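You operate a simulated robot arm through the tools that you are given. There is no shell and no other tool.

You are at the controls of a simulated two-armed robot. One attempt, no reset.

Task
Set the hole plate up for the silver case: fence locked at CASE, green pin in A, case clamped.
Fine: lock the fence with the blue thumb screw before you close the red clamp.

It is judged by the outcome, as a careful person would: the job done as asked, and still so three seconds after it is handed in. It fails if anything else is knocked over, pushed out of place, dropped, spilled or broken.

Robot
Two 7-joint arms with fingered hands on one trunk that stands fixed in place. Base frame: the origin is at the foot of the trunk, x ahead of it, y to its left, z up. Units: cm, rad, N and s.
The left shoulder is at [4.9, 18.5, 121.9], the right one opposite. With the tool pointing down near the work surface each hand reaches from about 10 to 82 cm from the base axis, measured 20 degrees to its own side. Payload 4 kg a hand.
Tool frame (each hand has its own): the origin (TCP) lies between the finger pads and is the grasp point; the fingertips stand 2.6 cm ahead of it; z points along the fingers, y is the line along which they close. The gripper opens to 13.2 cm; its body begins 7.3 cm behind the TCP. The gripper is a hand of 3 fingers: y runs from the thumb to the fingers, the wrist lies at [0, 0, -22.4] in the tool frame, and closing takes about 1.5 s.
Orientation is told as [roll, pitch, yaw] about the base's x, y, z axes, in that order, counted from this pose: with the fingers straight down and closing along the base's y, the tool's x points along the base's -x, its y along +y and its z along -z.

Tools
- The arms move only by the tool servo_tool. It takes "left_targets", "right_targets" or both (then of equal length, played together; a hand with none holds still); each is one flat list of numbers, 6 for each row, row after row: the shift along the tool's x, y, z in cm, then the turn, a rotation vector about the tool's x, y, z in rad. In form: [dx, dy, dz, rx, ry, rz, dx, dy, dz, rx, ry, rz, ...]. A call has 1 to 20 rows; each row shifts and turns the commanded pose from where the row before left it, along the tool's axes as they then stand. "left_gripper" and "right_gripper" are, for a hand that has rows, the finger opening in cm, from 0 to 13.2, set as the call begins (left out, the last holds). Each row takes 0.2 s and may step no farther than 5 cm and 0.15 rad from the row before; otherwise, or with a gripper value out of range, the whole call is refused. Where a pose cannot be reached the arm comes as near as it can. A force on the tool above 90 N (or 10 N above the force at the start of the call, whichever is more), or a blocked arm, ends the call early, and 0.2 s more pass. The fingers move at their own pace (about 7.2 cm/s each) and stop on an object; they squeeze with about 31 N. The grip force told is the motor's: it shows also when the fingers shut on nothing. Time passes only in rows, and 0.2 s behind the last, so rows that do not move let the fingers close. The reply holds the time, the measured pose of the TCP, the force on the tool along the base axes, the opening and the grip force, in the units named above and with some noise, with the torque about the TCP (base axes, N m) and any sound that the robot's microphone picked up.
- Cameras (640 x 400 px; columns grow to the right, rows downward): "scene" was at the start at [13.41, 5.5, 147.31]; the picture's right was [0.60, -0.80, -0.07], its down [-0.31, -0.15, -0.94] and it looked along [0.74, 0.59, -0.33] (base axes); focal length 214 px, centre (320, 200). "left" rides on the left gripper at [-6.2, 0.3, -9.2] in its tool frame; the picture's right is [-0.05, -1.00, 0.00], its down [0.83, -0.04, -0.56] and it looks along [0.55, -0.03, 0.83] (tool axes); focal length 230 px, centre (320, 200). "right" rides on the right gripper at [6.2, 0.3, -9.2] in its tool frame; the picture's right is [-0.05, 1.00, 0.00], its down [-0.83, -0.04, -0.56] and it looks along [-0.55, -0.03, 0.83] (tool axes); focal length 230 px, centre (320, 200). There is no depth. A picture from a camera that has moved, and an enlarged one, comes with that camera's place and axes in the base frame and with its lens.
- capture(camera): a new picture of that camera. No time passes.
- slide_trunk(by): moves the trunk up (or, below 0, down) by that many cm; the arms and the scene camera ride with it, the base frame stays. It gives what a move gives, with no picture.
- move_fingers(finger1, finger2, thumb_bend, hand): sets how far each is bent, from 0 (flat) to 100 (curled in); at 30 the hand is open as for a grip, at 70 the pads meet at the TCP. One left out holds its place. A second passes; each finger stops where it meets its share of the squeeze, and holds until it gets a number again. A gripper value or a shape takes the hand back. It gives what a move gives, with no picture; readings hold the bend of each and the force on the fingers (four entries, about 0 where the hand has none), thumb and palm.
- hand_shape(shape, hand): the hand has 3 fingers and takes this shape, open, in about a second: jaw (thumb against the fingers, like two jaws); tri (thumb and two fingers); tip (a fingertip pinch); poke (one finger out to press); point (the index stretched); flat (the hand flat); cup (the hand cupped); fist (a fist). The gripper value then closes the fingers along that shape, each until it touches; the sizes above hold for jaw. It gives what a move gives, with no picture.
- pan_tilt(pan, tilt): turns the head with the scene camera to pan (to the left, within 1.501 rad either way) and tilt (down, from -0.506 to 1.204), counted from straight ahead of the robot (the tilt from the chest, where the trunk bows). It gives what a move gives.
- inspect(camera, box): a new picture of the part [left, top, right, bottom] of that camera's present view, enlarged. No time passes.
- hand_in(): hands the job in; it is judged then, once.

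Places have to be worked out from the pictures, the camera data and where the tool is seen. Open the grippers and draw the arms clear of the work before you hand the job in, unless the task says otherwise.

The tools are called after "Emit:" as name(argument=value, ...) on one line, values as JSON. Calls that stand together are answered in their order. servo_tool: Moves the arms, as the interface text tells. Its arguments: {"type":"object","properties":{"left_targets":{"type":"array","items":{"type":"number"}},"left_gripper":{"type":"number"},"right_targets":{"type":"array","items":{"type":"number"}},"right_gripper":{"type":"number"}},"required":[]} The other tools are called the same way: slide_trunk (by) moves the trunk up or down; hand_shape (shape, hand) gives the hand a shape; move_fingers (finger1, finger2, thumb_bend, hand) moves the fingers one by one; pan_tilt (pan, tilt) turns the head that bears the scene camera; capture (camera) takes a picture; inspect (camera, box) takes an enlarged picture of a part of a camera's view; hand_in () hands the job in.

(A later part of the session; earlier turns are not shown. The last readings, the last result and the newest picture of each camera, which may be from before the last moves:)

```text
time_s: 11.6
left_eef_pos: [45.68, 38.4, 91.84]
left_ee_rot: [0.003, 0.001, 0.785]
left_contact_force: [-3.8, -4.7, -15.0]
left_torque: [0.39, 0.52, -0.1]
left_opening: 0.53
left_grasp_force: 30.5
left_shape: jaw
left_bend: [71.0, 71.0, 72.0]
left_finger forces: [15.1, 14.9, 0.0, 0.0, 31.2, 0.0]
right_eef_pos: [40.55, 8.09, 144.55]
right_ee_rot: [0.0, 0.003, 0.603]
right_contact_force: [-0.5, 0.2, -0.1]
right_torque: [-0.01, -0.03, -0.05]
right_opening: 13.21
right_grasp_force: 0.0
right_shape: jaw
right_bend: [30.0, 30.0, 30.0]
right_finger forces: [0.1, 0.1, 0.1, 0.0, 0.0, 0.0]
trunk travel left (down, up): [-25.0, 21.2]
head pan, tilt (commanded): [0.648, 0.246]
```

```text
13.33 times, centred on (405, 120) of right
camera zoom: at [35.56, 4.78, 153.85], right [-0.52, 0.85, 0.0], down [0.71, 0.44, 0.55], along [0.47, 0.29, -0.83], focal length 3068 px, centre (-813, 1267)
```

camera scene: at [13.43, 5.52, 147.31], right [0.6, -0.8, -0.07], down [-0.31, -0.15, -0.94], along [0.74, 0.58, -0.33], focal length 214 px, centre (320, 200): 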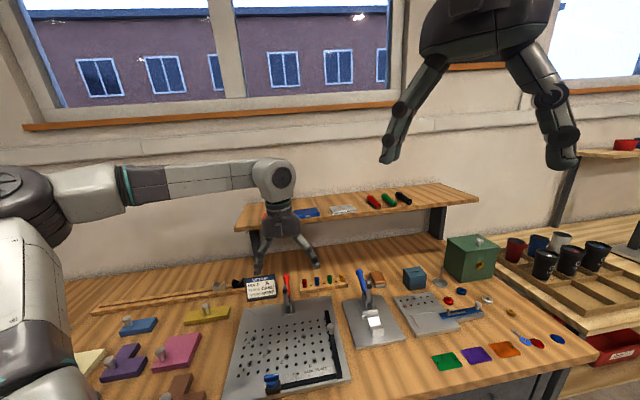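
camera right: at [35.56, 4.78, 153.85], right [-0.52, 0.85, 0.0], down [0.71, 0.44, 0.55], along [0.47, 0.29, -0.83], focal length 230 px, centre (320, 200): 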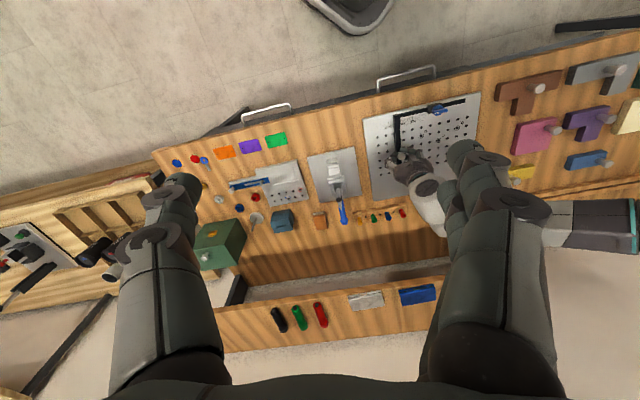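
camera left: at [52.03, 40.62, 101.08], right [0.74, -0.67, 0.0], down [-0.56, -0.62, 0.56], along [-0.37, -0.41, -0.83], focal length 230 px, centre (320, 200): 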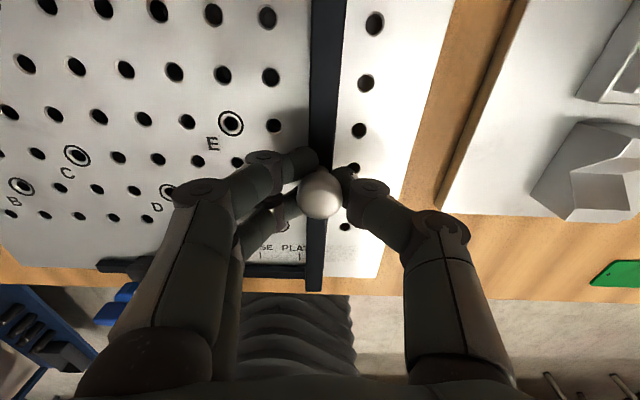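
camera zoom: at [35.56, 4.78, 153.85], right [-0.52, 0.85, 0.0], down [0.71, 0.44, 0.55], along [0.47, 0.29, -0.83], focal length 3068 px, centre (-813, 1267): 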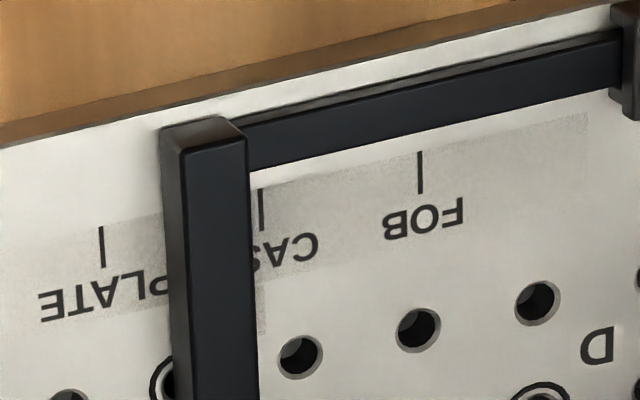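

Both views agree the gap is about 0.65 cm. I'll nudge 0.75 cm more and re-measure.

Emit:
servo_tool(left_targets=[0, 0.25, 0, 0, 0, 0, 0, 0.25, 0, 0, 0, 0, 0, 0.25, 0, 0, 0, 0, 0, 0, 0, 0, 0, 0])

Emit:
inspect(camera="scene", box=[308, 358, 332, 378])

Emit:
inspect(camera="left", box=[290, 240, 340, 270])

Emit:
inspect(camera="right", box=[385, 105, 425, 135])

```text
time_s: 12.6
left_eef_pos: [45.12, 38.89, 91.92]
left_ee_rot: [0.0, 0.002, 0.785]
left_contact_force: [-3.2, -7.9, -14.0]
left_torque: [0.34, 0.48, -0.09]
left_opening: 0.49
left_grasp_force: 31.0
left_shape: jaw
left_bend: [71.0, 71.0, 71.0]
left_finger forces: [14.5, 14.1, 0.0, 0.0, 33.0, 0.1]
right_eef_pos: [40.75, 7.95, 144.66]
right_ee_rot: [-0.001, 0.001, 0.6]
right_contact_force: [0.5, 0.5, -0.5]
right_torque: [0.01, 0.0, -0.02]
right_opening: 13.18
right_grasp_force: 0.1
right_shape: jaw
right_bend: [30.0, 30.0, 30.0]
right_finger forces: [0.0, 0.0, 0.1, 0.1, 0.0, 0.1]
trunk travel left (down, up): [-25.0, 21.2]
head pan, tilt (commanded): [0.648, 0.246]
```

```text
16.00 times, centred on (320, 368) of scene
camera zoom: at [13.51, 5.5, 147.3], right [0.6, -0.8, -0.07], down [-0.31, -0.15, -0.94], along [0.74, 0.58, -0.33], focal length 3432 px, centre (320, -2488)
```

zoom: 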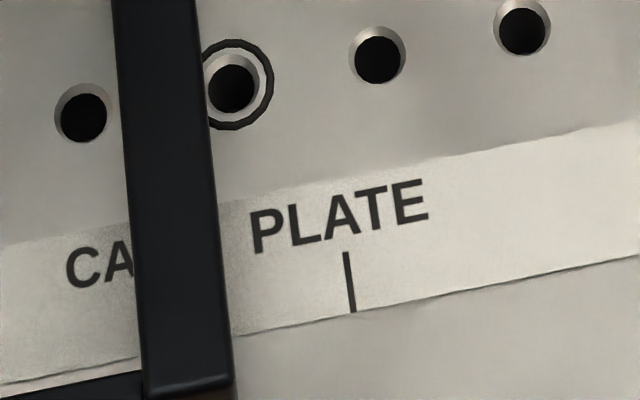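

```text
12.80 times, centred on (315, 255) of left
camera zoom: at [49.26, 43.38, 101.11], right [0.74, -0.67, 0.0], down [-0.56, -0.62, 0.56], along [-0.37, -0.41, -0.83], focal length 2945 px, centre (384, -504)
```

zoom: 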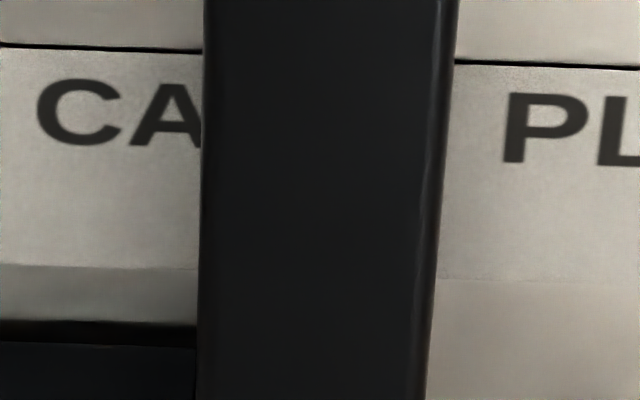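

```text
13.33 times, centred on (405, 120) of right
camera zoom: at [35.56, 4.72, 153.86], right [-0.52, 0.85, 0.0], down [0.71, 0.43, 0.55], along [0.47, 0.29, -0.83], focal length 3068 px, centre (-813, 1267)
```

zoom: 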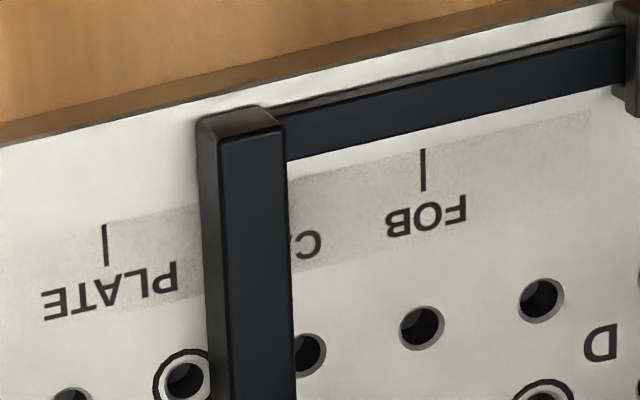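

The inner face now stands right on the CASE tick in both views (tick just meeting the fence's edge). I'll release the knob, rise clear, and verify it stayed.

Emit:
servo_tool(left_targets=[0, 0, 0, 0, 0, 0, 0, 0, 0, 0, 0, 0, 0, 0, 0, 0, 0, 0, 0, 0, 0, 0, 0, 0], left_gripper=5.0)

Emit:
inspect(camera="scene", box=[308, 358, 332, 378])

Emit:
capture(camera="left")

```text
time_s: 13.6
left_eef_pos: [45.18, 38.92, 91.89]
left_ee_rot: [0.0, 0.0, 0.782]
left_contact_force: [0.7, -0.9, -0.2]
left_torque: [-0.05, 0.04, 0.01]
left_opening: 4.98
left_grasp_force: 0.0
left_shape: jaw
left_bend: [74.0, 74.0, 70.0]
left_finger forces: [0.1, 0.0, 0.0, 0.1, 0.1, 0.0]
right_eef_pos: [40.7, 7.94, 144.68]
right_ee_rot: [0.0, -0.002, 0.601]
right_contact_force: [0.2, -0.3, 0.2]
right_torque: [0.0, 0.0, -0.02]
right_opening: 13.18
right_grasp_force: 0.1
right_shape: jaw
right_bend: [30.0, 30.0, 30.0]
right_finger forces: [0.1, 0.0, 0.0, 0.0, 0.0, 0.1]
trunk travel left (down, up): [-25.0, 21.2]
head pan, tilt (commanded): [0.648, 0.246]
```

```text
16.00 times, centred on (320, 368) of scene
camera zoom: at [13.4, 5.51, 147.31], right [0.6, -0.8, -0.07], down [-0.3, -0.15, -0.94], along [0.74, 0.59, -0.33], focal length 3432 px, centre (320, -2488)
```

zoom: 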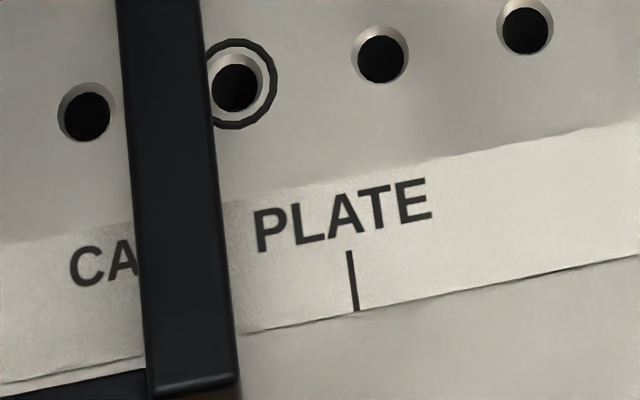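

```text
taken
camera left: at [49.22, 43.42, 101.2], right [0.74, -0.67, 0.0], down [-0.56, -0.62, 0.55], along [-0.37, -0.41, -0.83], focal length 230 px, centre (320, 200)
```

left: 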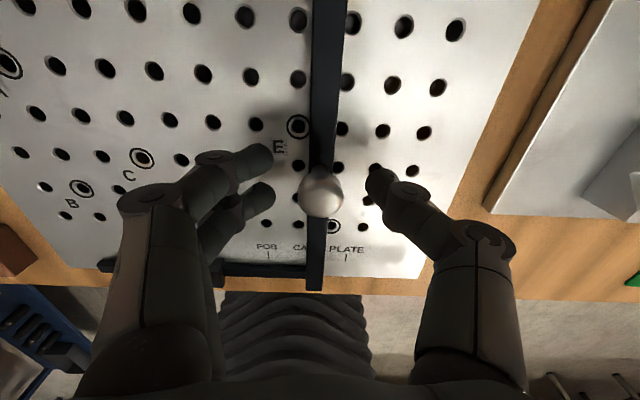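

The fence stayed exactly on the tick after release. Now I'll rise and move over the blue thumb screw (about [31.1, 38.2, 92]) for a close look.

Emit:
servo_tool(left_targets=[0, 0, -4, 0, 0, 0, 0, 0, -4, 0, 0, 0, 0, 0, -4, 0, 0, 0, 2.6, 2.35, 0, 0, 0, 0, 2.6, 2.35, 0, 0, 0, 0, 2.6, 2.35, 0, 0, 0, 0, 2.6, 2.35, 0, 0, 0, 0, 0, 0, 0, 0, 0, 0], left_gripper=8.0)

Emit:
capture(camera="left")

Emit:
inspect(camera="scene", box=[250, 350, 300, 400])

Emit:
inspect(camera="right", box=[410, 80, 490, 140])

```text
time_s: 15.4
left_eef_pos: [31.02, 38.03, 103.95]
left_ee_rot: [0.0, 0.001, 0.783]
left_contact_force: [-0.2, 0.1, -0.7]
left_torque: [0.01, 0.01, -0.02]
left_opening: 7.96
left_grasp_force: 0.1
left_shape: jaw
left_bend: [71.0, 71.0, 71.0]
left_finger forces: [0.0, 0.0, 0.0, 0.0, 0.0, 0.1]
right_eef_pos: [40.72, 7.99, 144.7]
right_ee_rot: [0.001, 0.002, 0.602]
right_contact_force: [0.3, 0.0, -0.1]
right_torque: [-0.01, 0.01, 0.0]
right_opening: 13.18
right_grasp_force: 0.0
right_shape: jaw
right_bend: [30.0, 30.0, 30.0]
right_finger forces: [0.0, 0.1, 0.1, 0.0, 0.0, 0.0]
trunk travel left (down, up): [-25.0, 21.2]
head pan, tilt (commanded): [0.648, 0.246]
```

```text
taken
camera left: at [35.17, 42.72, 113.13], right [0.74, -0.67, 0.0], down [-0.56, -0.62, 0.56], along [-0.37, -0.41, -0.83], focal length 230 px, centre (320, 200)
```

left: 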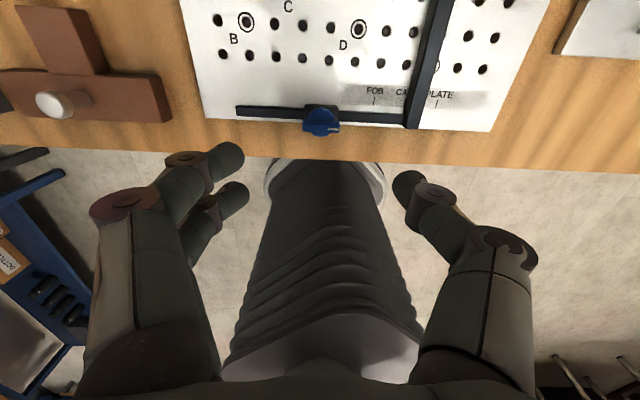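

```text
8.00 times, centred on (275, 375) of scene
camera zoom: at [13.52, 5.54, 147.29], right [0.6, -0.8, -0.07], down [-0.31, -0.15, -0.94], along [0.74, 0.58, -0.33], focal length 1716 px, centre (680, -1200)
```

zoom: 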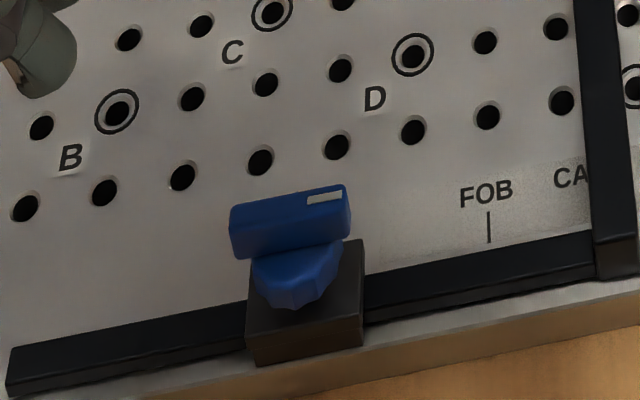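

```text
6.67 times, centred on (450, 110) of right
camera zoom: at [35.57, 4.77, 153.85], right [-0.52, 0.85, 0.0], down [0.71, 0.43, 0.55], along [0.47, 0.29, -0.83], focal length 1534 px, centre (-547, 800)
```

zoom: 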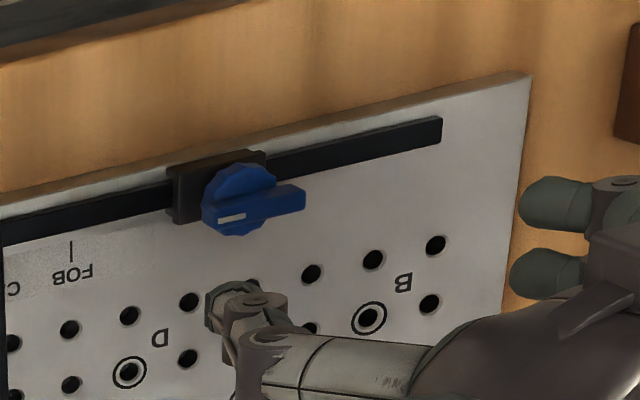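

The screw has a round knob with a wing bar on top (white mark on one end), centred under the hand. I want to pinch the wing across its thickness, so I'll turn the hand to yaw ≈2.36 (leaving plenty of clockwise travel) and see whether the wrist reaches it.

Emit:
inspect(camera="left", box=[290, 100, 350, 145])

Emit:
servo_tool(left_targets=[0, 0, 0, 0, 0, -0.15, 0, 0, 0, 0, 0, -0.15, 0, 0, 0, 0, 0, -0.15, 0, 0, 0, 0, 0, -0.15, 0, 0, 0, 0, 0, -0.15, 0, 0, 0, 0, 0, -0.15, 0, 0, 0, 0, 0, -0.15, 0, 0, 0, 0, 0, -0.15, 0, 0, 0, 0, 0, -0.15, 0, 0, 0, 0, 0, -0.15, 0, 0, 0, 0, 0, -0.07, 0, 0, 0, 0, 0, 0], left_gripper=5.0)

Emit:
capture(camera="left")

Emit:
capture(camera="scene")

```text
8.89 times, centred on (320, 122) of left
camera zoom: at [35.17, 42.72, 113.13], right [0.74, -0.67, 0.0], down [-0.56, -0.62, 0.56], along [-0.37, -0.41, -0.83], focal length 2045 px, centre (320, 889)
```

zoom: 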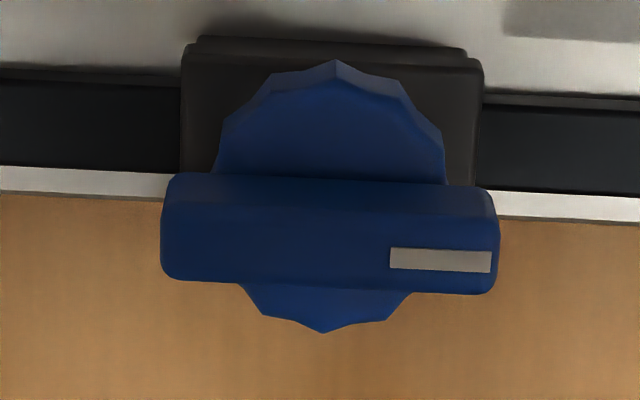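

```text
time_s: 18.0
left_eef_pos: [31.11, 38.2, 103.86]
left_ee_rot: [-0.002, -0.001, 2.354]
left_contact_force: [0.8, -0.2, 1.2]
left_torque: [0.02, -0.02, -0.01]
left_opening: 5.05
left_grasp_force: 0.1
left_shape: jaw
left_bend: [73.0, 73.0, 70.0]
left_finger forces: [0.0, 0.1, 0.0, 0.1, 0.0, 0.0]
right_eef_pos: [40.63, 7.91, 144.59]
right_ee_rot: [0.0, 0.0, 0.598]
right_contact_force: [-0.4, 0.0, 0.1]
right_torque: [0.0, 0.01, 0.03]
right_opening: 13.16
right_grasp_force: 0.2
right_shape: jaw
right_bend: [30.0, 30.0, 30.0]
right_finger forces: [0.0, 0.0, 0.0, 0.1, 0.0, 0.0]
trunk travel left (down, up): [-25.0, 21.2]
head pan, tilt (commanded): [0.648, 0.246]
```

```text
taken
camera left: at [26.5, 42.28, 113.17], right [0.67, 0.74, 0.0], down [0.62, -0.56, 0.56], along [0.41, -0.37, -0.83], focal length 230 px, centre (320, 200)
```

left: 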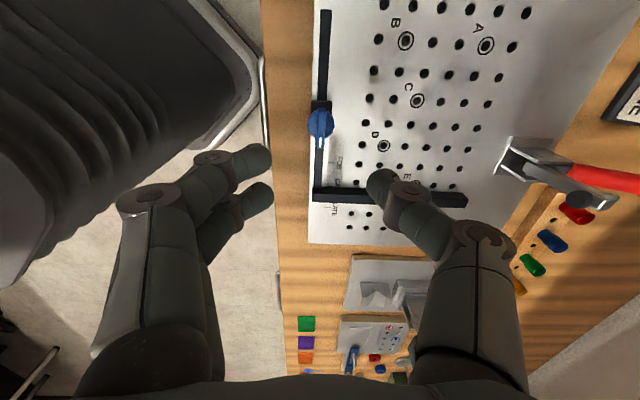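

```text
taken
camera scene: at [13.41, 5.51, 147.31], right [0.6, -0.8, -0.07], down [-0.31, -0.15, -0.94], along [0.74, 0.59, -0.33], focal length 214 px, centre (320, 200)
```

scene: 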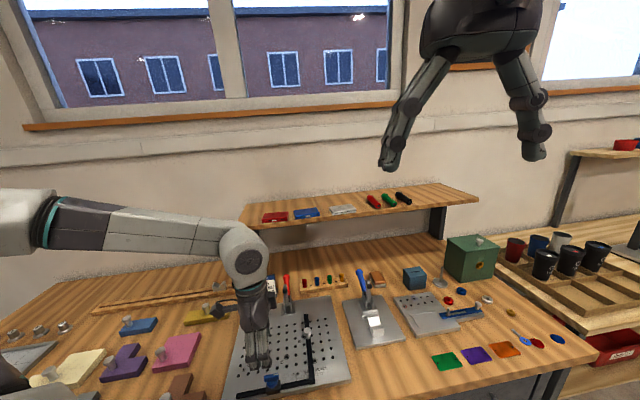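

The wrist reached yaw 2.354, with the fingers on the front side of the wing and the thumb on the plate side. I'll lower so the fingertips reach the wing's height (TCP z≈93.4) without touching the round knob beneath.

Emit:
servo_tool(left_targets=[0, 0, 3.5, 0, 0, 0, 0, 0, 3.5, 0, 0, 0, 0, 0, 2.0, 0, 0, 0, 0, 0, 1.4, 0, 0, 0, 0, 0, 0, 0, 0, 0], left_gripper=5.0)

Emit:
capture(camera="left")

Emit:
inspect(camera="scene", box=[240, 320, 310, 400])

Emit:
inspect(camera="right", box=[400, 70, 490, 140])

```text
time_s: 19.2
left_eef_pos: [30.98, 38.13, 93.53]
left_ee_rot: [0.001, 0.0, 2.352]
left_contact_force: [0.8, 0.3, -0.3]
left_torque: [-0.02, 0.0, 0.01]
left_opening: 5.05
left_grasp_force: 0.0
left_shape: jaw
left_bend: [73.0, 73.0, 70.0]
left_finger forces: [0.1, 0.1, 0.0, 0.0, 0.1, 0.1]
right_eef_pos: [40.58, 7.88, 144.64]
right_ee_rot: [0.0, 0.001, 0.6]
right_contact_force: [0.5, -0.5, 0.1]
right_torque: [0.0, -0.01, 0.01]
right_opening: 13.18
right_grasp_force: 0.1
right_shape: jaw
right_bend: [30.0, 30.0, 30.0]
right_finger forces: [0.1, 0.0, 0.1, 0.1, 0.1, 0.1]
trunk travel left (down, up): [-25.0, 21.2]
head pan, tilt (commanded): [0.648, 0.246]
```

```text
taken
camera left: at [26.51, 42.29, 102.69], right [0.67, 0.74, 0.0], down [0.62, -0.56, 0.56], along [0.41, -0.37, -0.83], focal length 230 px, centre (320, 200)
```

left: 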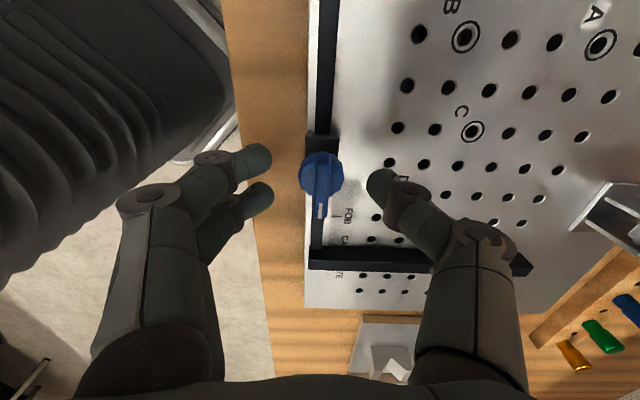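

```text
5.00 times, centred on (275, 360) of scene
camera zoom: at [13.39, 5.48, 147.31], right [0.6, -0.8, -0.07], down [-0.3, -0.15, -0.94], along [0.74, 0.59, -0.33], focal length 1072 px, centre (545, -600)
```

zoom: 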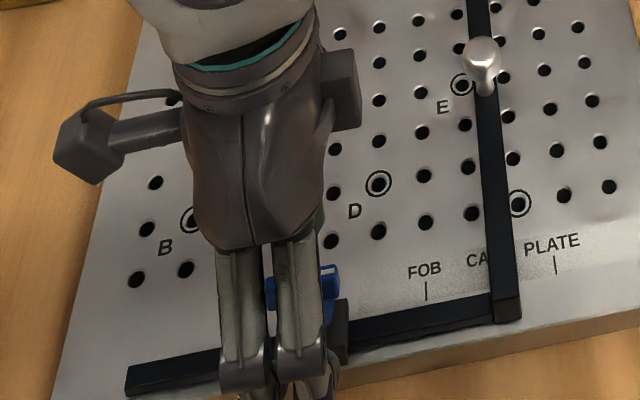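

```text
5.71 times, centred on (445, 105) of right
camera zoom: at [35.44, 4.72, 153.89], right [-0.52, 0.85, 0.0], down [0.71, 0.43, 0.56], along [0.47, 0.29, -0.83], focal length 1315 px, centre (-394, 743)
```

zoom: 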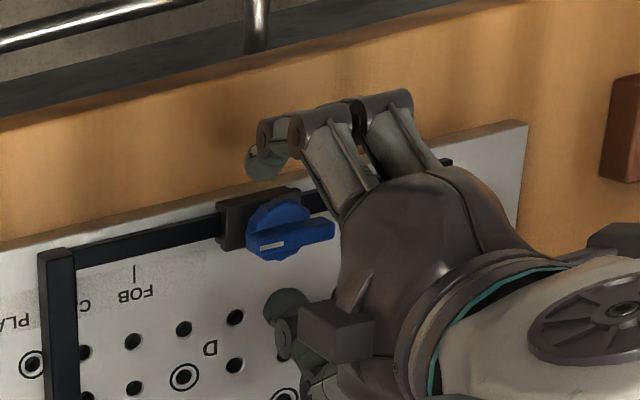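

The wing sits centred between fingers and thumb. Closing on it now.

Emit:
servo_tool(left_targets=[0, 0, 0, 0, 0, 0, 0, 0, 0, 0, 0, 0, 0, 0, 0, 0, 0, 0, 0, 0, 0, 0, 0, 0, 0, 0, 0, 0, 0, 0, 0, 0, 0, 0, 0, 0], left_gripper=0)

Emit:
capture(camera="left")

Emit:
inspect(camera="right", box=[400, 70, 490, 140])

```text
time_s: 20.6
left_eef_pos: [31.12, 38.1, 93.49]
left_ee_rot: [-0.003, -0.001, 2.353]
left_contact_force: [-1.7, -0.1, 12.6]
left_torque: [0.05, -0.05, 0.01]
left_opening: 1.09
left_grasp_force: 30.9
left_shape: jaw
left_bend: [71.0, 71.0, 70.0]
left_finger forces: [14.6, 13.9, 0.0, 0.1, 38.3, 0.1]
right_eef_pos: [40.61, 7.69, 144.73]
right_ee_rot: [0.001, -0.003, 0.601]
right_contact_force: [0.3, 0.4, 0.9]
right_torque: [0.01, 0.01, -0.02]
right_opening: 13.17
right_grasp_force: 0.1
right_shape: jaw
right_bend: [30.0, 30.0, 30.0]
right_finger forces: [0.0, 0.0, 0.0, 0.1, 0.0, 0.0]
trunk travel left (down, up): [-25.0, 21.2]
head pan, tilt (commanded): [0.648, 0.246]
```

```text
taken
camera left: at [26.47, 42.24, 102.78], right [0.67, 0.74, 0.0], down [0.62, -0.56, 0.56], along [0.41, -0.37, -0.83], focal length 230 px, centre (320, 200)
```

left: 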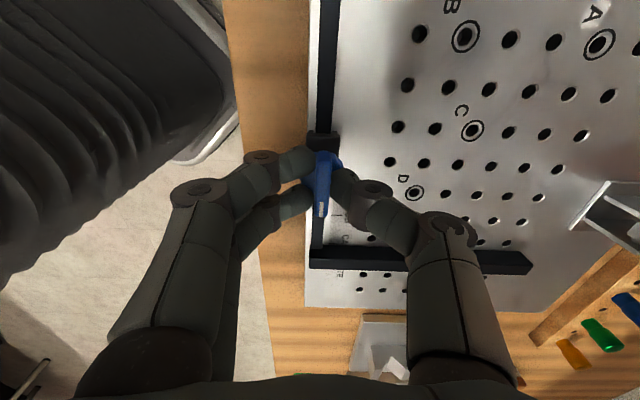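

```text
5.71 times, centred on (445, 105) of right
camera zoom: at [35.35, 4.63, 153.92], right [-0.52, 0.85, 0.0], down [0.71, 0.43, 0.56], along [0.47, 0.29, -0.83], focal length 1315 px, centre (-394, 743)
```

zoom: 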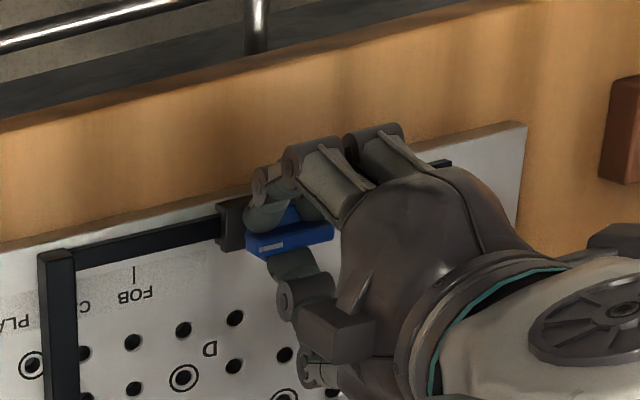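

The wing is held firmly (31 N, 1.09 cm). I'll turn clockwise (tighten) 0.3 rad first and read the torque.

Emit:
servo_tool(left_targets=[0, 0, 0, 0, 0, 0.1, 0, 0, 0, 0, 0, 0.1, 0, 0, 0, 0, 0, 0.1, 0, 0, 0, 0, 0, 0])

Emit:
capture(camera="left")

```text
time_s: 21.6
left_eef_pos: [31.05, 38.31, 93.55]
left_ee_rot: [-0.001, 0.0, 2.052]
left_contact_force: [-1.8, 1.2, 8.8]
left_torque: [0.06, -0.04, -0.01]
left_opening: 1.08
left_grasp_force: 30.8
left_shape: jaw
left_bend: [71.0, 71.0, 70.0]
left_finger forces: [14.1, 13.5, 0.0, 0.0, 36.6, 0.0]
right_eef_pos: [40.51, 7.89, 144.66]
right_ee_rot: [-0.001, 0.0, 0.601]
right_contact_force: [-0.8, -0.2, -0.3]
right_torque: [-0.01, 0.03, 0.0]
right_opening: 13.18
right_grasp_force: 0.0
right_shape: jaw
right_bend: [30.0, 30.0, 30.0]
right_finger forces: [0.1, 0.0, 0.1, 0.0, 0.0, 0.0]
trunk travel left (down, up): [-25.0, 21.2]
head pan, tilt (commanded): [0.648, 0.246]
```

```text
taken
camera left: at [27.91, 43.44, 102.79], right [0.86, 0.51, 0.0], down [0.42, -0.72, 0.55], along [0.28, -0.48, -0.83], focal length 230 px, centre (320, 200)
```

left: 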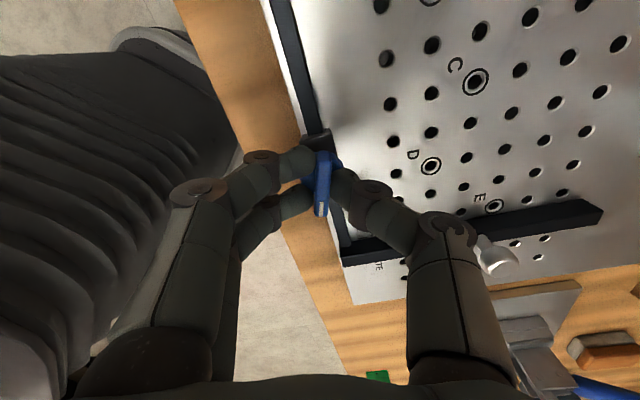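

The wing turned with the hand with almost no torque. I continue clockwise another 0.8 rad.

Emit:
servo_tool(left_targets=[0, 0, 0, 0, 0, 0.1, 0, 0, 0, 0, 0, 0.1, 0, 0, 0, 0, 0, 0.1, 0, 0, 0, 0, 0, 0.1, 0, 0, 0, 0, 0, 0.1, 0, 0, 0, 0, 0, 0.1, 0, 0, 0, 0, 0, 0.1, 0, 0, 0, 0, 0, 0.1, 0, 0, 0, 0, 0, 0])

Emit:
capture(camera="left")

Emit:
inspect(camera="right", box=[370, 70, 490, 160])

```text
time_s: 23.6
left_eef_pos: [31.06, 38.28, 93.57]
left_ee_rot: [0.001, 0.0, 1.252]
left_contact_force: [-1.7, 9.3, 6.3]
left_torque: [0.22, -0.03, -0.02]
left_opening: 1.1
left_grasp_force: 30.7
left_shape: jaw
left_bend: [71.0, 71.0, 70.0]
left_finger forces: [16.0, 13.5, 0.0, 0.0, 33.2, 0.0]
right_eef_pos: [40.48, 8.09, 144.65]
right_ee_rot: [0.0, 0.0, 0.601]
right_contact_force: [-0.5, -0.3, -0.4]
right_torque: [0.0, 0.02, -0.01]
right_opening: 13.15
right_grasp_force: 0.0
right_shape: jaw
right_bend: [30.0, 30.0, 30.0]
right_finger forces: [0.0, 0.1, 0.0, 0.1, 0.0, 0.0]
trunk travel left (down, up): [-25.0, 21.2]
head pan, tilt (commanded): [0.648, 0.246]
```

```text
taken
camera left: at [32.7, 44.17, 102.8], right [0.96, -0.26, 0.0], down [-0.22, -0.8, 0.55], along [-0.15, -0.54, -0.83], focal length 230 px, centre (320, 200)
```

left: 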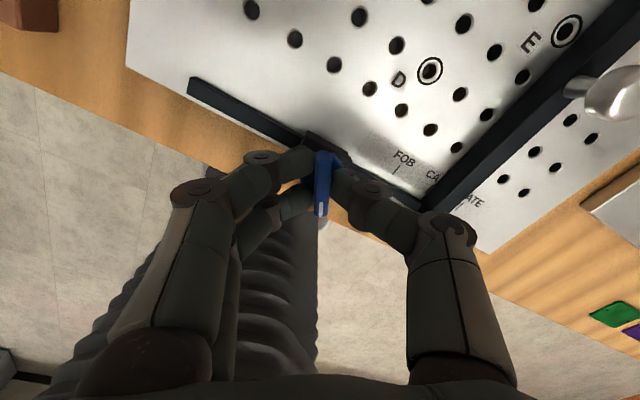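

```text
4.44 times, centred on (430, 115) of right
camera zoom: at [35.41, 4.82, 153.9], right [-0.52, 0.85, 0.0], down [0.71, 0.43, 0.56], along [0.47, 0.29, -0.83], focal length 1022 px, centre (-169, 578)
```

zoom: 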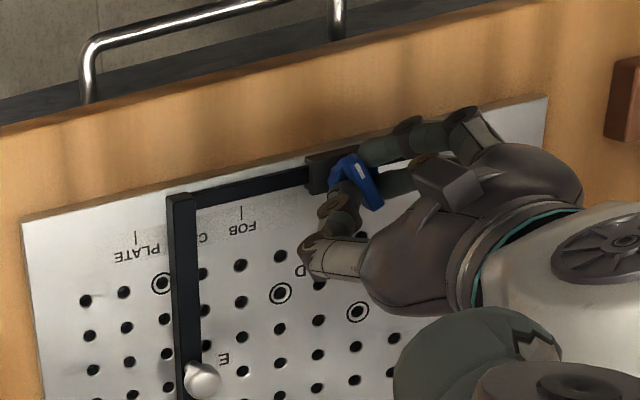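

1.1 rad so far and still free-turning. Continuing clockwise, watching for the torque to rise.

Emit:
servo_tool(left_targets=[0, 0, 0, 0, 0, 0.1, 0, 0, 0, 0, 0, 0.1, 0, 0, 0, 0, 0, 0.1, 0, 0, 0, 0, 0, 0.1, 0, 0, 0, 0, 0, 0.1, 0, 0, 0, 0, 0, 0])

Emit:
capture(camera="left")

Emit:
inspect(camera="right", box=[370, 70, 490, 160])

```text
time_s: 25.0
left_eef_pos: [30.97, 38.27, 93.55]
left_ee_rot: [-0.002, 0.0, 0.75]
left_contact_force: [4.6, 13.4, 10.4]
left_torque: [0.37, -0.07, 0.02]
left_opening: 1.02
left_grasp_force: 30.9
left_shape: jaw
left_bend: [71.0, 71.0, 70.0]
left_finger forces: [18.7, 15.0, 0.0, 0.1, 31.6, 0.1]
right_eef_pos: [40.63, 7.99, 144.62]
right_ee_rot: [-0.001, 0.001, 0.6]
right_contact_force: [0.3, 1.5, 0.3]
right_torque: [-0.01, 0.01, 0.02]
right_opening: 13.19
right_grasp_force: 0.0
right_shape: jaw
right_bend: [30.0, 30.0, 30.0]
right_finger forces: [0.1, 0.0, 0.0, 0.0, 0.0, 0.1]
trunk travel left (down, up): [-25.0, 21.2]
head pan, tilt (commanded): [0.648, 0.246]
```

```text
taken
camera left: at [35.4, 42.69, 102.8], right [0.72, -0.69, 0.0], down [-0.58, -0.6, 0.55], along [-0.38, -0.4, -0.83], focal length 230 px, centre (320, 200)
```

left: 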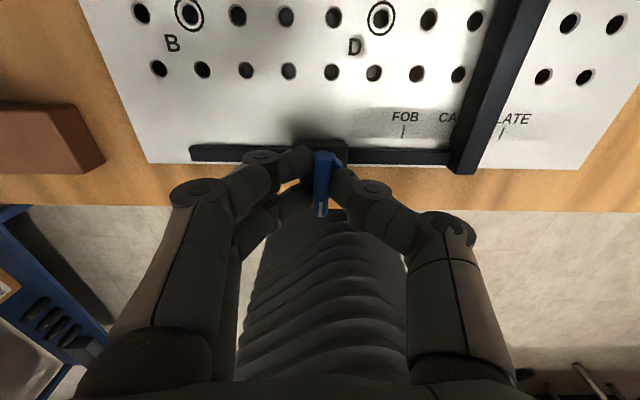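

```text
4.44 times, centred on (430, 115) of right
camera zoom: at [35.46, 4.88, 153.89], right [-0.52, 0.85, 0.0], down [0.71, 0.43, 0.55], along [0.47, 0.29, -0.83], focal length 1022 px, centre (-169, 578)
```

zoom: 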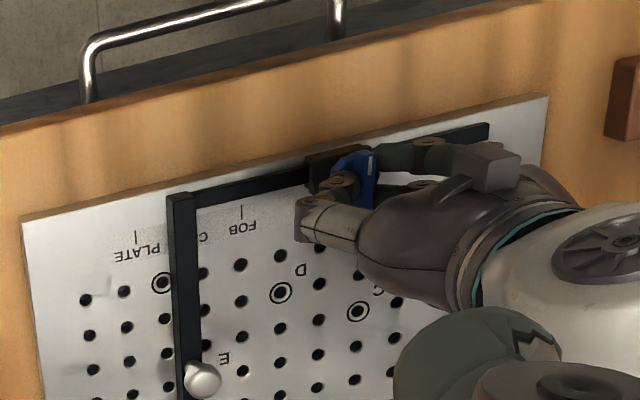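

A quarter turn in and still no stop; I'll keep going clockwise another 0.8 rad.

Emit:
servo_tool(left_targets=[0, 0, 0, 0, 0, 0.1, 0, 0, 0, 0, 0, 0.1, 0, 0, 0, 0, 0, 0.1, 0, 0, 0, 0, 0, 0.1, 0, 0, 0, 0, 0, 0.1, 0, 0, 0, 0, 0, 0.1, 0, 0, 0, 0, 0, 0.1, 0, 0, 0, 0, 0, 0.1, 0, 0, 0, 0, 0, 0])

Emit:
capture(camera="left")

Emit:
inspect(camera="right", box=[370, 70, 490, 160])

```text
time_s: 27.0
left_eef_pos: [31.08, 38.09, 93.57]
left_ee_rot: [0.001, 0.0, -0.05]
left_contact_force: [-0.7, 5.3, 15.8]
left_torque: [0.03, -0.01, 0.31]
left_opening: 1.03
left_grasp_force: 31.0
left_shape: jaw
left_bend: [70.0, 71.0, 70.0]
left_finger forces: [19.2, 19.1, 0.0, 0.0, 36.1, 0.0]
right_eef_pos: [40.43, 7.96, 144.73]
right_ee_rot: [0.0, 0.001, 0.601]
right_contact_force: [-0.7, 1.2, 0.4]
right_torque: [-0.01, 0.01, 0.01]
right_opening: 13.2
right_grasp_force: 0.1
right_shape: jaw
right_bend: [30.0, 30.0, 30.0]
right_finger forces: [0.1, 0.1, 0.0, 0.1, 0.1, 0.0]
trunk travel left (down, up): [-25.0, 21.2]
head pan, tilt (commanded): [0.648, 0.246]
```

```text
taken
camera left: at [37.1, 38.1, 102.82], right [0.0, -1.0, 0.0], down [-0.83, 0.0, 0.56], along [-0.56, 0.0, -0.83], focal length 230 px, centre (320, 200)
```

left: 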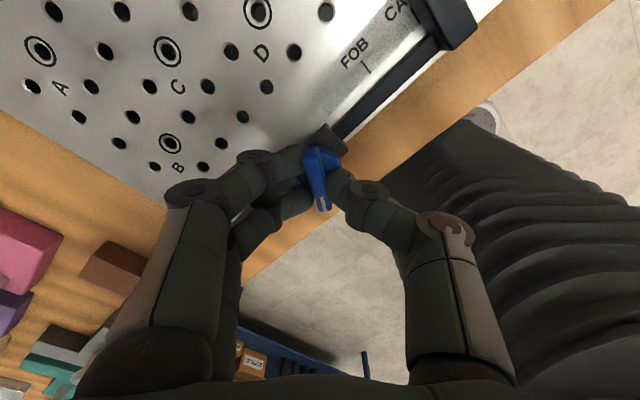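

```text
4.44 times, centred on (430, 115) of right
camera zoom: at [35.33, 4.69, 153.92], right [-0.52, 0.85, 0.0], down [0.71, 0.43, 0.56], along [0.47, 0.29, -0.83], focal length 1022 px, centre (-169, 578)
```

zoom: 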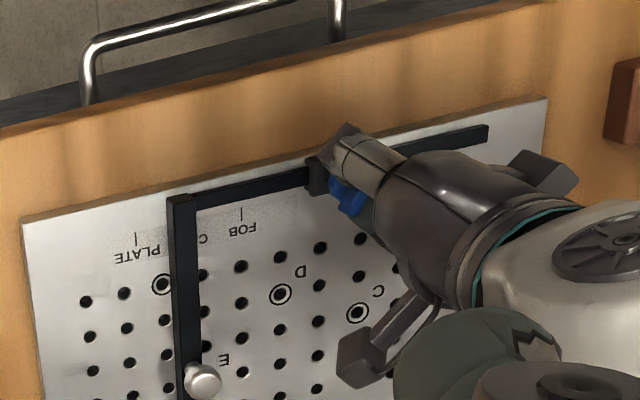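

Now there's resistance: torque 0.31 N·m and the wing lags the hand a little, suggesting it's tightening. One more small turn to confirm it's at its stop.

Emit:
servo_tool(left_targets=[0, 0, 0, 0, 0, 0.07, 0, 0, 0, 0, 0, 0.07, 0, 0, 0, 0, 0, 0.07, 0, 0, 0, 0, 0, 0])

Emit:
capture(camera="left")

Emit:
inspect(camera="left", box=[270, 130, 370, 220])

```text
time_s: 28.0
left_eef_pos: [30.86, 38.2, 93.59]
left_ee_rot: [0.0, 0.001, -0.258]
left_contact_force: [-11.9, 5.0, 12.4]
left_torque: [0.02, 0.41, 0.71]
left_opening: 1.03
left_grasp_force: 30.8
left_shape: jaw
left_bend: [70.0, 71.0, 70.0]
left_finger forces: [22.6, 27.8, 0.1, 0.0, 45.1, 0.0]
right_eef_pos: [40.32, 7.92, 144.73]
right_ee_rot: [-0.002, -0.003, 0.6]
right_contact_force: [0.3, -0.2, -0.9]
right_torque: [-0.04, -0.05, -0.01]
right_opening: 13.2
right_grasp_force: 0.0
right_shape: jaw
right_bend: [30.0, 30.0, 30.0]
right_finger forces: [0.0, 0.1, 0.0, 0.0, 0.0, 0.1]
trunk travel left (down, up): [-25.0, 21.2]
head pan, tilt (commanded): [0.648, 0.246]
```

```text
taken
camera left: at [36.85, 36.91, 102.82], right [-0.2, -0.98, 0.0], down [-0.81, 0.17, 0.56], along [-0.54, 0.11, -0.83], focal length 230 px, centre (320, 200)
```

left: 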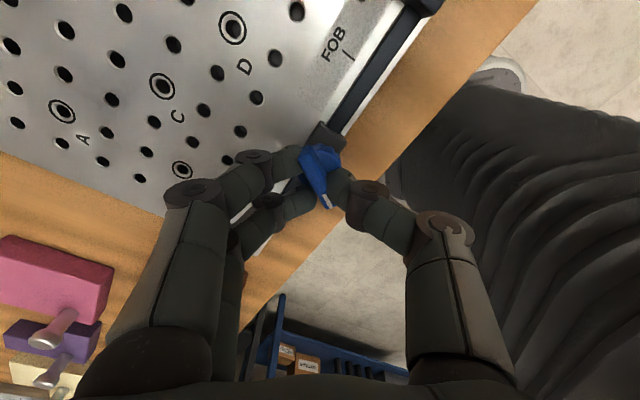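

```text
4.44 times, centred on (320, 175) of left
camera zoom: at [36.85, 36.91, 102.82], right [-0.2, -0.98, 0.0], down [-0.81, 0.17, 0.56], along [-0.54, 0.11, -0.83], focal length 1022 px, centre (320, 311)
```

zoom: 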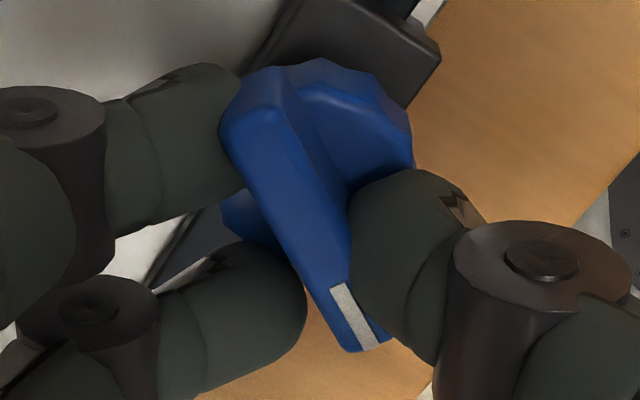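

Torque rose to 0.71 N·m while the wing stayed put (about 2.2 rad turned in all): it's at a hard stop. I'll open without turning back, rise, and check fence and screw.

Emit:
servo_tool(left_targets=[0, 0, 0, 0, 0, 0, 0, 0, 0, 0, 0, 0, 0, 0, 0, 0, 0, 0, 0, 0, 0, 0, 0, 0, 0, 0, -4, 0, 0, 0, 0, 0, -4, 0, 0, 0, 0, 0, -3, 0, 0, 0, 0, 0, 0, 0, 0, 0], left_gripper=6.0)

Emit:
inspect(camera="scene", box=[250, 320, 350, 400])

Emit:
inspect(camera="right", box=[370, 70, 490, 160])

Emit:
capture(camera="left")

```text
time_s: 29.8
left_eef_pos: [31.08, 38.18, 104.55]
left_ee_rot: [0.0, -0.001, -0.255]
left_contact_force: [0.6, -0.7, 0.6]
left_torque: [-0.04, -0.01, 0.0]
left_opening: 5.93
left_grasp_force: 0.0
left_shape: jaw
left_bend: [73.0, 73.0, 70.0]
left_finger forces: [0.0, 0.0, 0.0, 0.0, 0.1, 0.0]
right_eef_pos: [40.71, 7.96, 144.76]
right_ee_rot: [0.0, 0.001, 0.6]
right_contact_force: [0.4, -0.4, -0.1]
right_torque: [0.01, -0.01, -0.06]
right_opening: 13.19
right_grasp_force: 0.0
right_shape: jaw
right_bend: [30.0, 30.0, 30.0]
right_finger forces: [0.0, 0.1, 0.0, 0.1, 0.0, 0.1]
trunk travel left (down, up): [-25.0, 21.2]
head pan, tilt (commanded): [0.648, 0.246]
```

```text
5.00 times, centred on (300, 360) of scene
camera zoom: at [13.41, 5.49, 147.31], right [0.6, -0.8, -0.07], down [-0.31, -0.15, -0.94], along [0.74, 0.59, -0.33], focal length 1072 px, centre (420, -600)
```

zoom: 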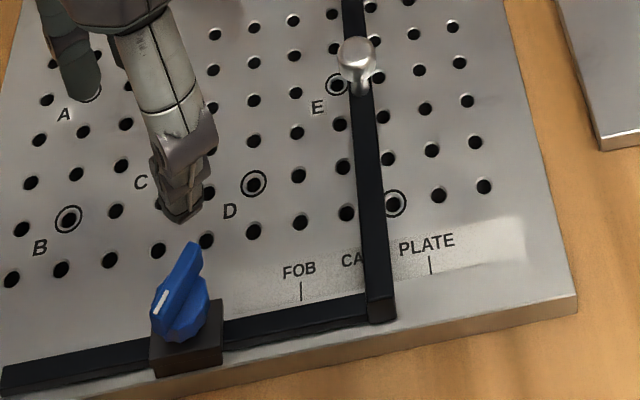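

```text
4.44 times, centred on (430, 115) of right
camera zoom: at [35.47, 4.72, 153.88], right [-0.52, 0.85, 0.0], down [0.71, 0.43, 0.56], along [0.47, 0.29, -0.83], focal length 1022 px, centre (-169, 578)
```

zoom: 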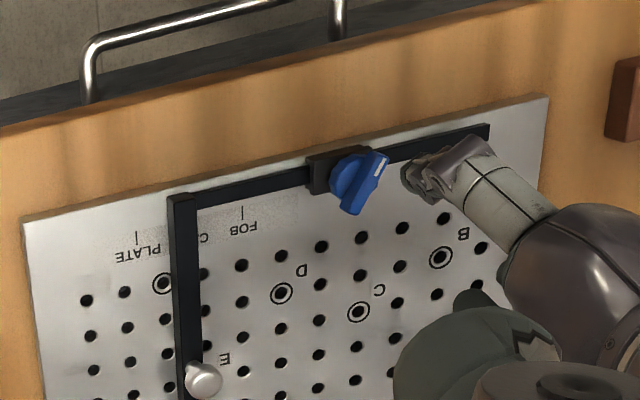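

```text
taken
camera left: at [37.17, 36.89, 113.86], right [-0.2, -0.98, 0.0], down [-0.81, 0.17, 0.56], along [-0.54, 0.11, -0.83], focal length 230 px, centre (320, 200)
```

left: 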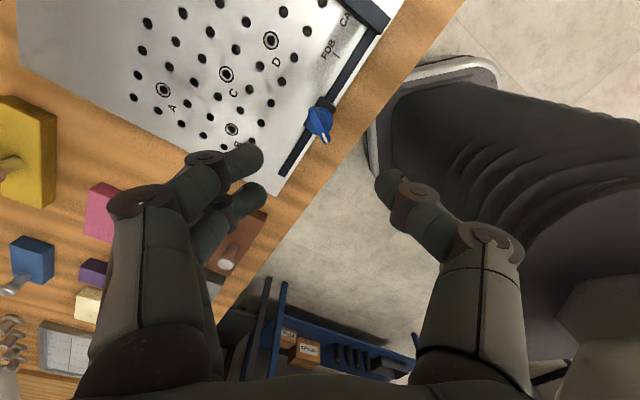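

The screw has turned to a new position and the fence is still on CASE. I'll verify the lock by re-gripping the knob and trying a small tug, so I return to yaw 0.785 above the knob and descend.

Emit:
servo_tool(left_targets=[0, 0, 0, 0, 0, -0.15, 0, 0, 0, 0, 0, -0.15, 0, 0, 0, 0, 0, -0.15, 0, 0, 0, 0, 0, -0.15, 0, 0, 0, 0, 0, -0.15, 0, 0, 0, 0, 0, -0.15, 0, 0, 0, 0, 0, -0.14, -2.615, -2.36, 0, 0, 0, 0, -2.615, -2.36, 0, 0, 0, 0, -2.615, -2.36, 0, 0, 0, 0, -2.615, -2.36, 0, 0, 0, 0, 0, 0, 4, 0, 0, 0, 0, 0, 4, 0, 0, 0, 0, 0, 2.3, 0, 0, 0, 0, 0, 2.3, 0, 0, 0, 0, 0, 0, 0, 0, 0], left_gripper=6.0)

Emit:
capture(camera="left")

```text
time_s: 33.2
left_eef_pos: [45.12, 38.9, 92.02]
left_ee_rot: [-0.001, -0.001, 0.782]
left_contact_force: [0.4, -0.8, 0.7]
left_torque: [-0.01, 0.03, 0.04]
left_opening: 5.95
left_grasp_force: 0.0
left_shape: jaw
left_bend: [73.0, 73.0, 70.0]
left_finger forces: [0.1, 0.0, 0.1, 0.0, 0.0, 0.0]
right_eef_pos: [40.55, 7.88, 144.79]
right_ee_rot: [-0.002, 0.0, 0.601]
right_contact_force: [-0.1, 0.4, 0.1]
right_torque: [0.02, -0.03, 0.0]
right_opening: 13.18
right_grasp_force: 0.0
right_shape: jaw
right_bend: [30.0, 30.0, 30.0]
right_finger forces: [0.0, 0.0, 0.0, 0.0, 0.1, 0.1]
trunk travel left (down, up): [-25.0, 21.2]
head pan, tilt (commanded): [0.648, 0.246]
```

```text
taken
camera left: at [49.25, 43.45, 101.2], right [0.74, -0.67, 0.0], down [-0.56, -0.62, 0.55], along [-0.37, -0.41, -0.83], focal length 230 px, centre (320, 200)
```

left: 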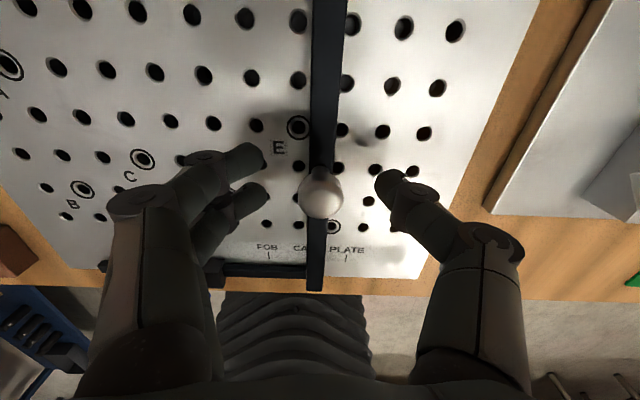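

Hand is back around the knob. I'll close on the post, then tug 0.3 cm toward +u and read the force.

Emit:
servo_tool(left_targets=[0, 0, 0, 0, 0, 0, 0, 0, 0, 0, 0, 0, 0, 0, 0, 0, 0, 0, 0, 0, 0, 0, 0, 0, 0, 0, 0, 0, 0, 0, 0, 0, 0, 0, 0, 0], left_gripper=0)

Emit:
servo_tool(left_targets=[0, -0.15, 0, 0, 0, 0, 0, -0.15, 0, 0, 0, 0, 0, 0, 0, 0, 0, 0])

Emit:
inspect(camera="scene", box=[308, 358, 332, 378])

```text
time_s: 34.6
left_eef_pos: [45.03, 39.0, 91.89]
left_ee_rot: [0.001, -0.001, 0.781]
left_contact_force: [-0.8, 0.6, -2.0]
left_torque: [0.54, 0.44, -0.03]
left_opening: 0.59
left_grasp_force: 31.0
left_shape: jaw
left_bend: [70.0, 70.0, 71.0]
left_finger forces: [14.8, 14.6, 0.0, 0.0, 29.5, 0.1]
right_eef_pos: [40.61, 7.95, 144.62]
right_ee_rot: [0.0, 0.0, 0.6]
right_contact_force: [-0.4, 0.0, 0.0]
right_torque: [0.01, 0.02, 0.03]
right_opening: 13.2
right_grasp_force: 0.0
right_shape: jaw
right_bend: [30.0, 30.0, 30.0]
right_finger forces: [0.0, 0.0, 0.0, 0.0, 0.1, 0.1]
trunk travel left (down, up): [-25.0, 21.2]
head pan, tilt (commanded): [0.648, 0.246]
```

```text
time_s: 35.4
left_eef_pos: [45.26, 38.75, 91.97]
left_ee_rot: [0.0, -0.001, 0.783]
left_contact_force: [-6.4, 6.6, 3.0]
left_torque: [0.7, 0.63, -0.02]
left_opening: 0.6
left_grasp_force: 30.8
left_shape: jaw
left_bend: [70.0, 70.0, 71.0]
left_finger forces: [19.5, 19.4, 0.0, 0.1, 29.3, 0.0]
right_eef_pos: [40.48, 8.05, 144.68]
right_ee_rot: [0.002, 0.0, 0.6]
right_contact_force: [0.2, 0.1, -0.5]
right_torque: [0.0, 0.04, 0.02]
right_opening: 13.19
right_grasp_force: 0.0
right_shape: jaw
right_bend: [30.0, 30.0, 30.0]
right_finger forces: [0.0, 0.0, 0.0, 0.0, 0.0, 0.0]
trunk travel left (down, up): [-25.0, 21.2]
head pan, tilt (commanded): [0.648, 0.246]
```

```text
16.00 times, centred on (320, 368) of scene
camera zoom: at [13.29, 5.58, 147.32], right [0.6, -0.8, -0.07], down [-0.3, -0.15, -0.94], along [0.74, 0.59, -0.33], focal length 3432 px, centre (320, -2488)
```

zoom: 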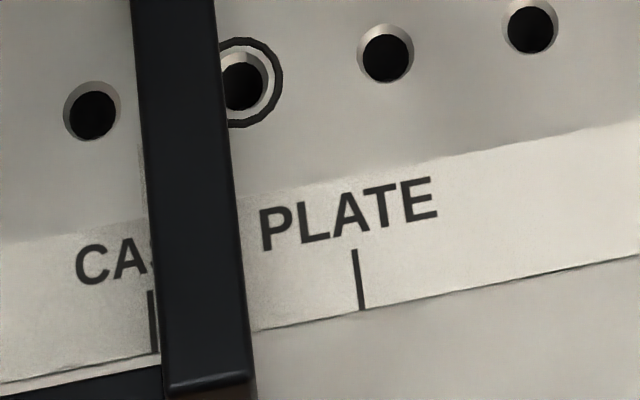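

Force rose to ~9 N (free sliding was ~2–3 N) with only about 0.1 cm of apparent give. One more 0.2 cm of tug to tell lock from stiff friction.

Emit:
servo_tool(left_targets=[0, -0.1, 0, 0, 0, 0, 0, -0.1, 0, 0, 0, 0, 0, 0, 0, 0, 0, 0])

Emit:
inspect(camera="scene", box=[308, 358, 332, 378])

Emit:
inspect(camera="right", box=[385, 105, 425, 135])

```text
time_s: 36.2
left_eef_pos: [45.32, 38.51, 91.98]
left_ee_rot: [0.0, -0.001, 0.782]
left_contact_force: [-5.9, 6.1, 1.2]
left_torque: [0.7, 0.59, -0.06]
left_opening: 0.55
left_grasp_force: 30.5
left_shape: jaw
left_bend: [70.0, 70.0, 71.0]
left_finger forces: [19.3, 19.0, 0.0, 0.1, 30.0, 0.0]
right_eef_pos: [40.58, 7.97, 144.63]
right_ee_rot: [0.0, 0.0, 0.601]
right_contact_force: [-0.3, 0.4, -0.2]
right_torque: [0.01, 0.01, 0.01]
right_opening: 13.21
right_grasp_force: 0.0
right_shape: jaw
right_bend: [30.0, 30.0, 30.0]
right_finger forces: [0.0, 0.1, 0.1, 0.0, 0.0, 0.1]
trunk travel left (down, up): [-25.0, 21.2]
head pan, tilt (commanded): [0.648, 0.246]
```

```text
16.00 times, centred on (320, 368) of scene
camera zoom: at [13.33, 5.57, 147.31], right [0.6, -0.8, -0.07], down [-0.3, -0.15, -0.94], along [0.74, 0.58, -0.33], focal length 3432 px, centre (320, -2488)
```

zoom: 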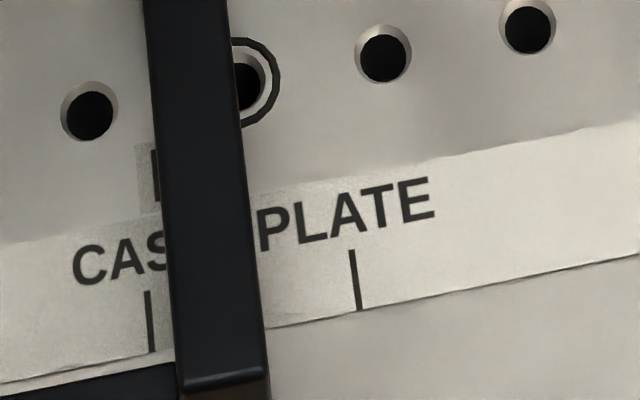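

```text
13.33 times, centred on (405, 120) of right
camera zoom: at [35.38, 4.8, 153.9], right [-0.52, 0.85, 0.0], down [0.71, 0.43, 0.56], along [0.47, 0.29, -0.83], focal length 3068 px, centre (-813, 1267)
```

zoom: 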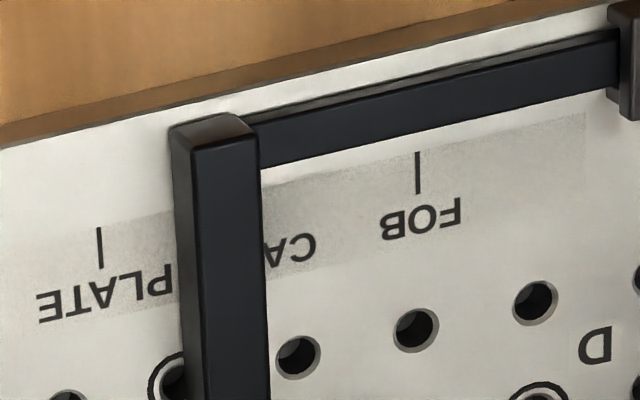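

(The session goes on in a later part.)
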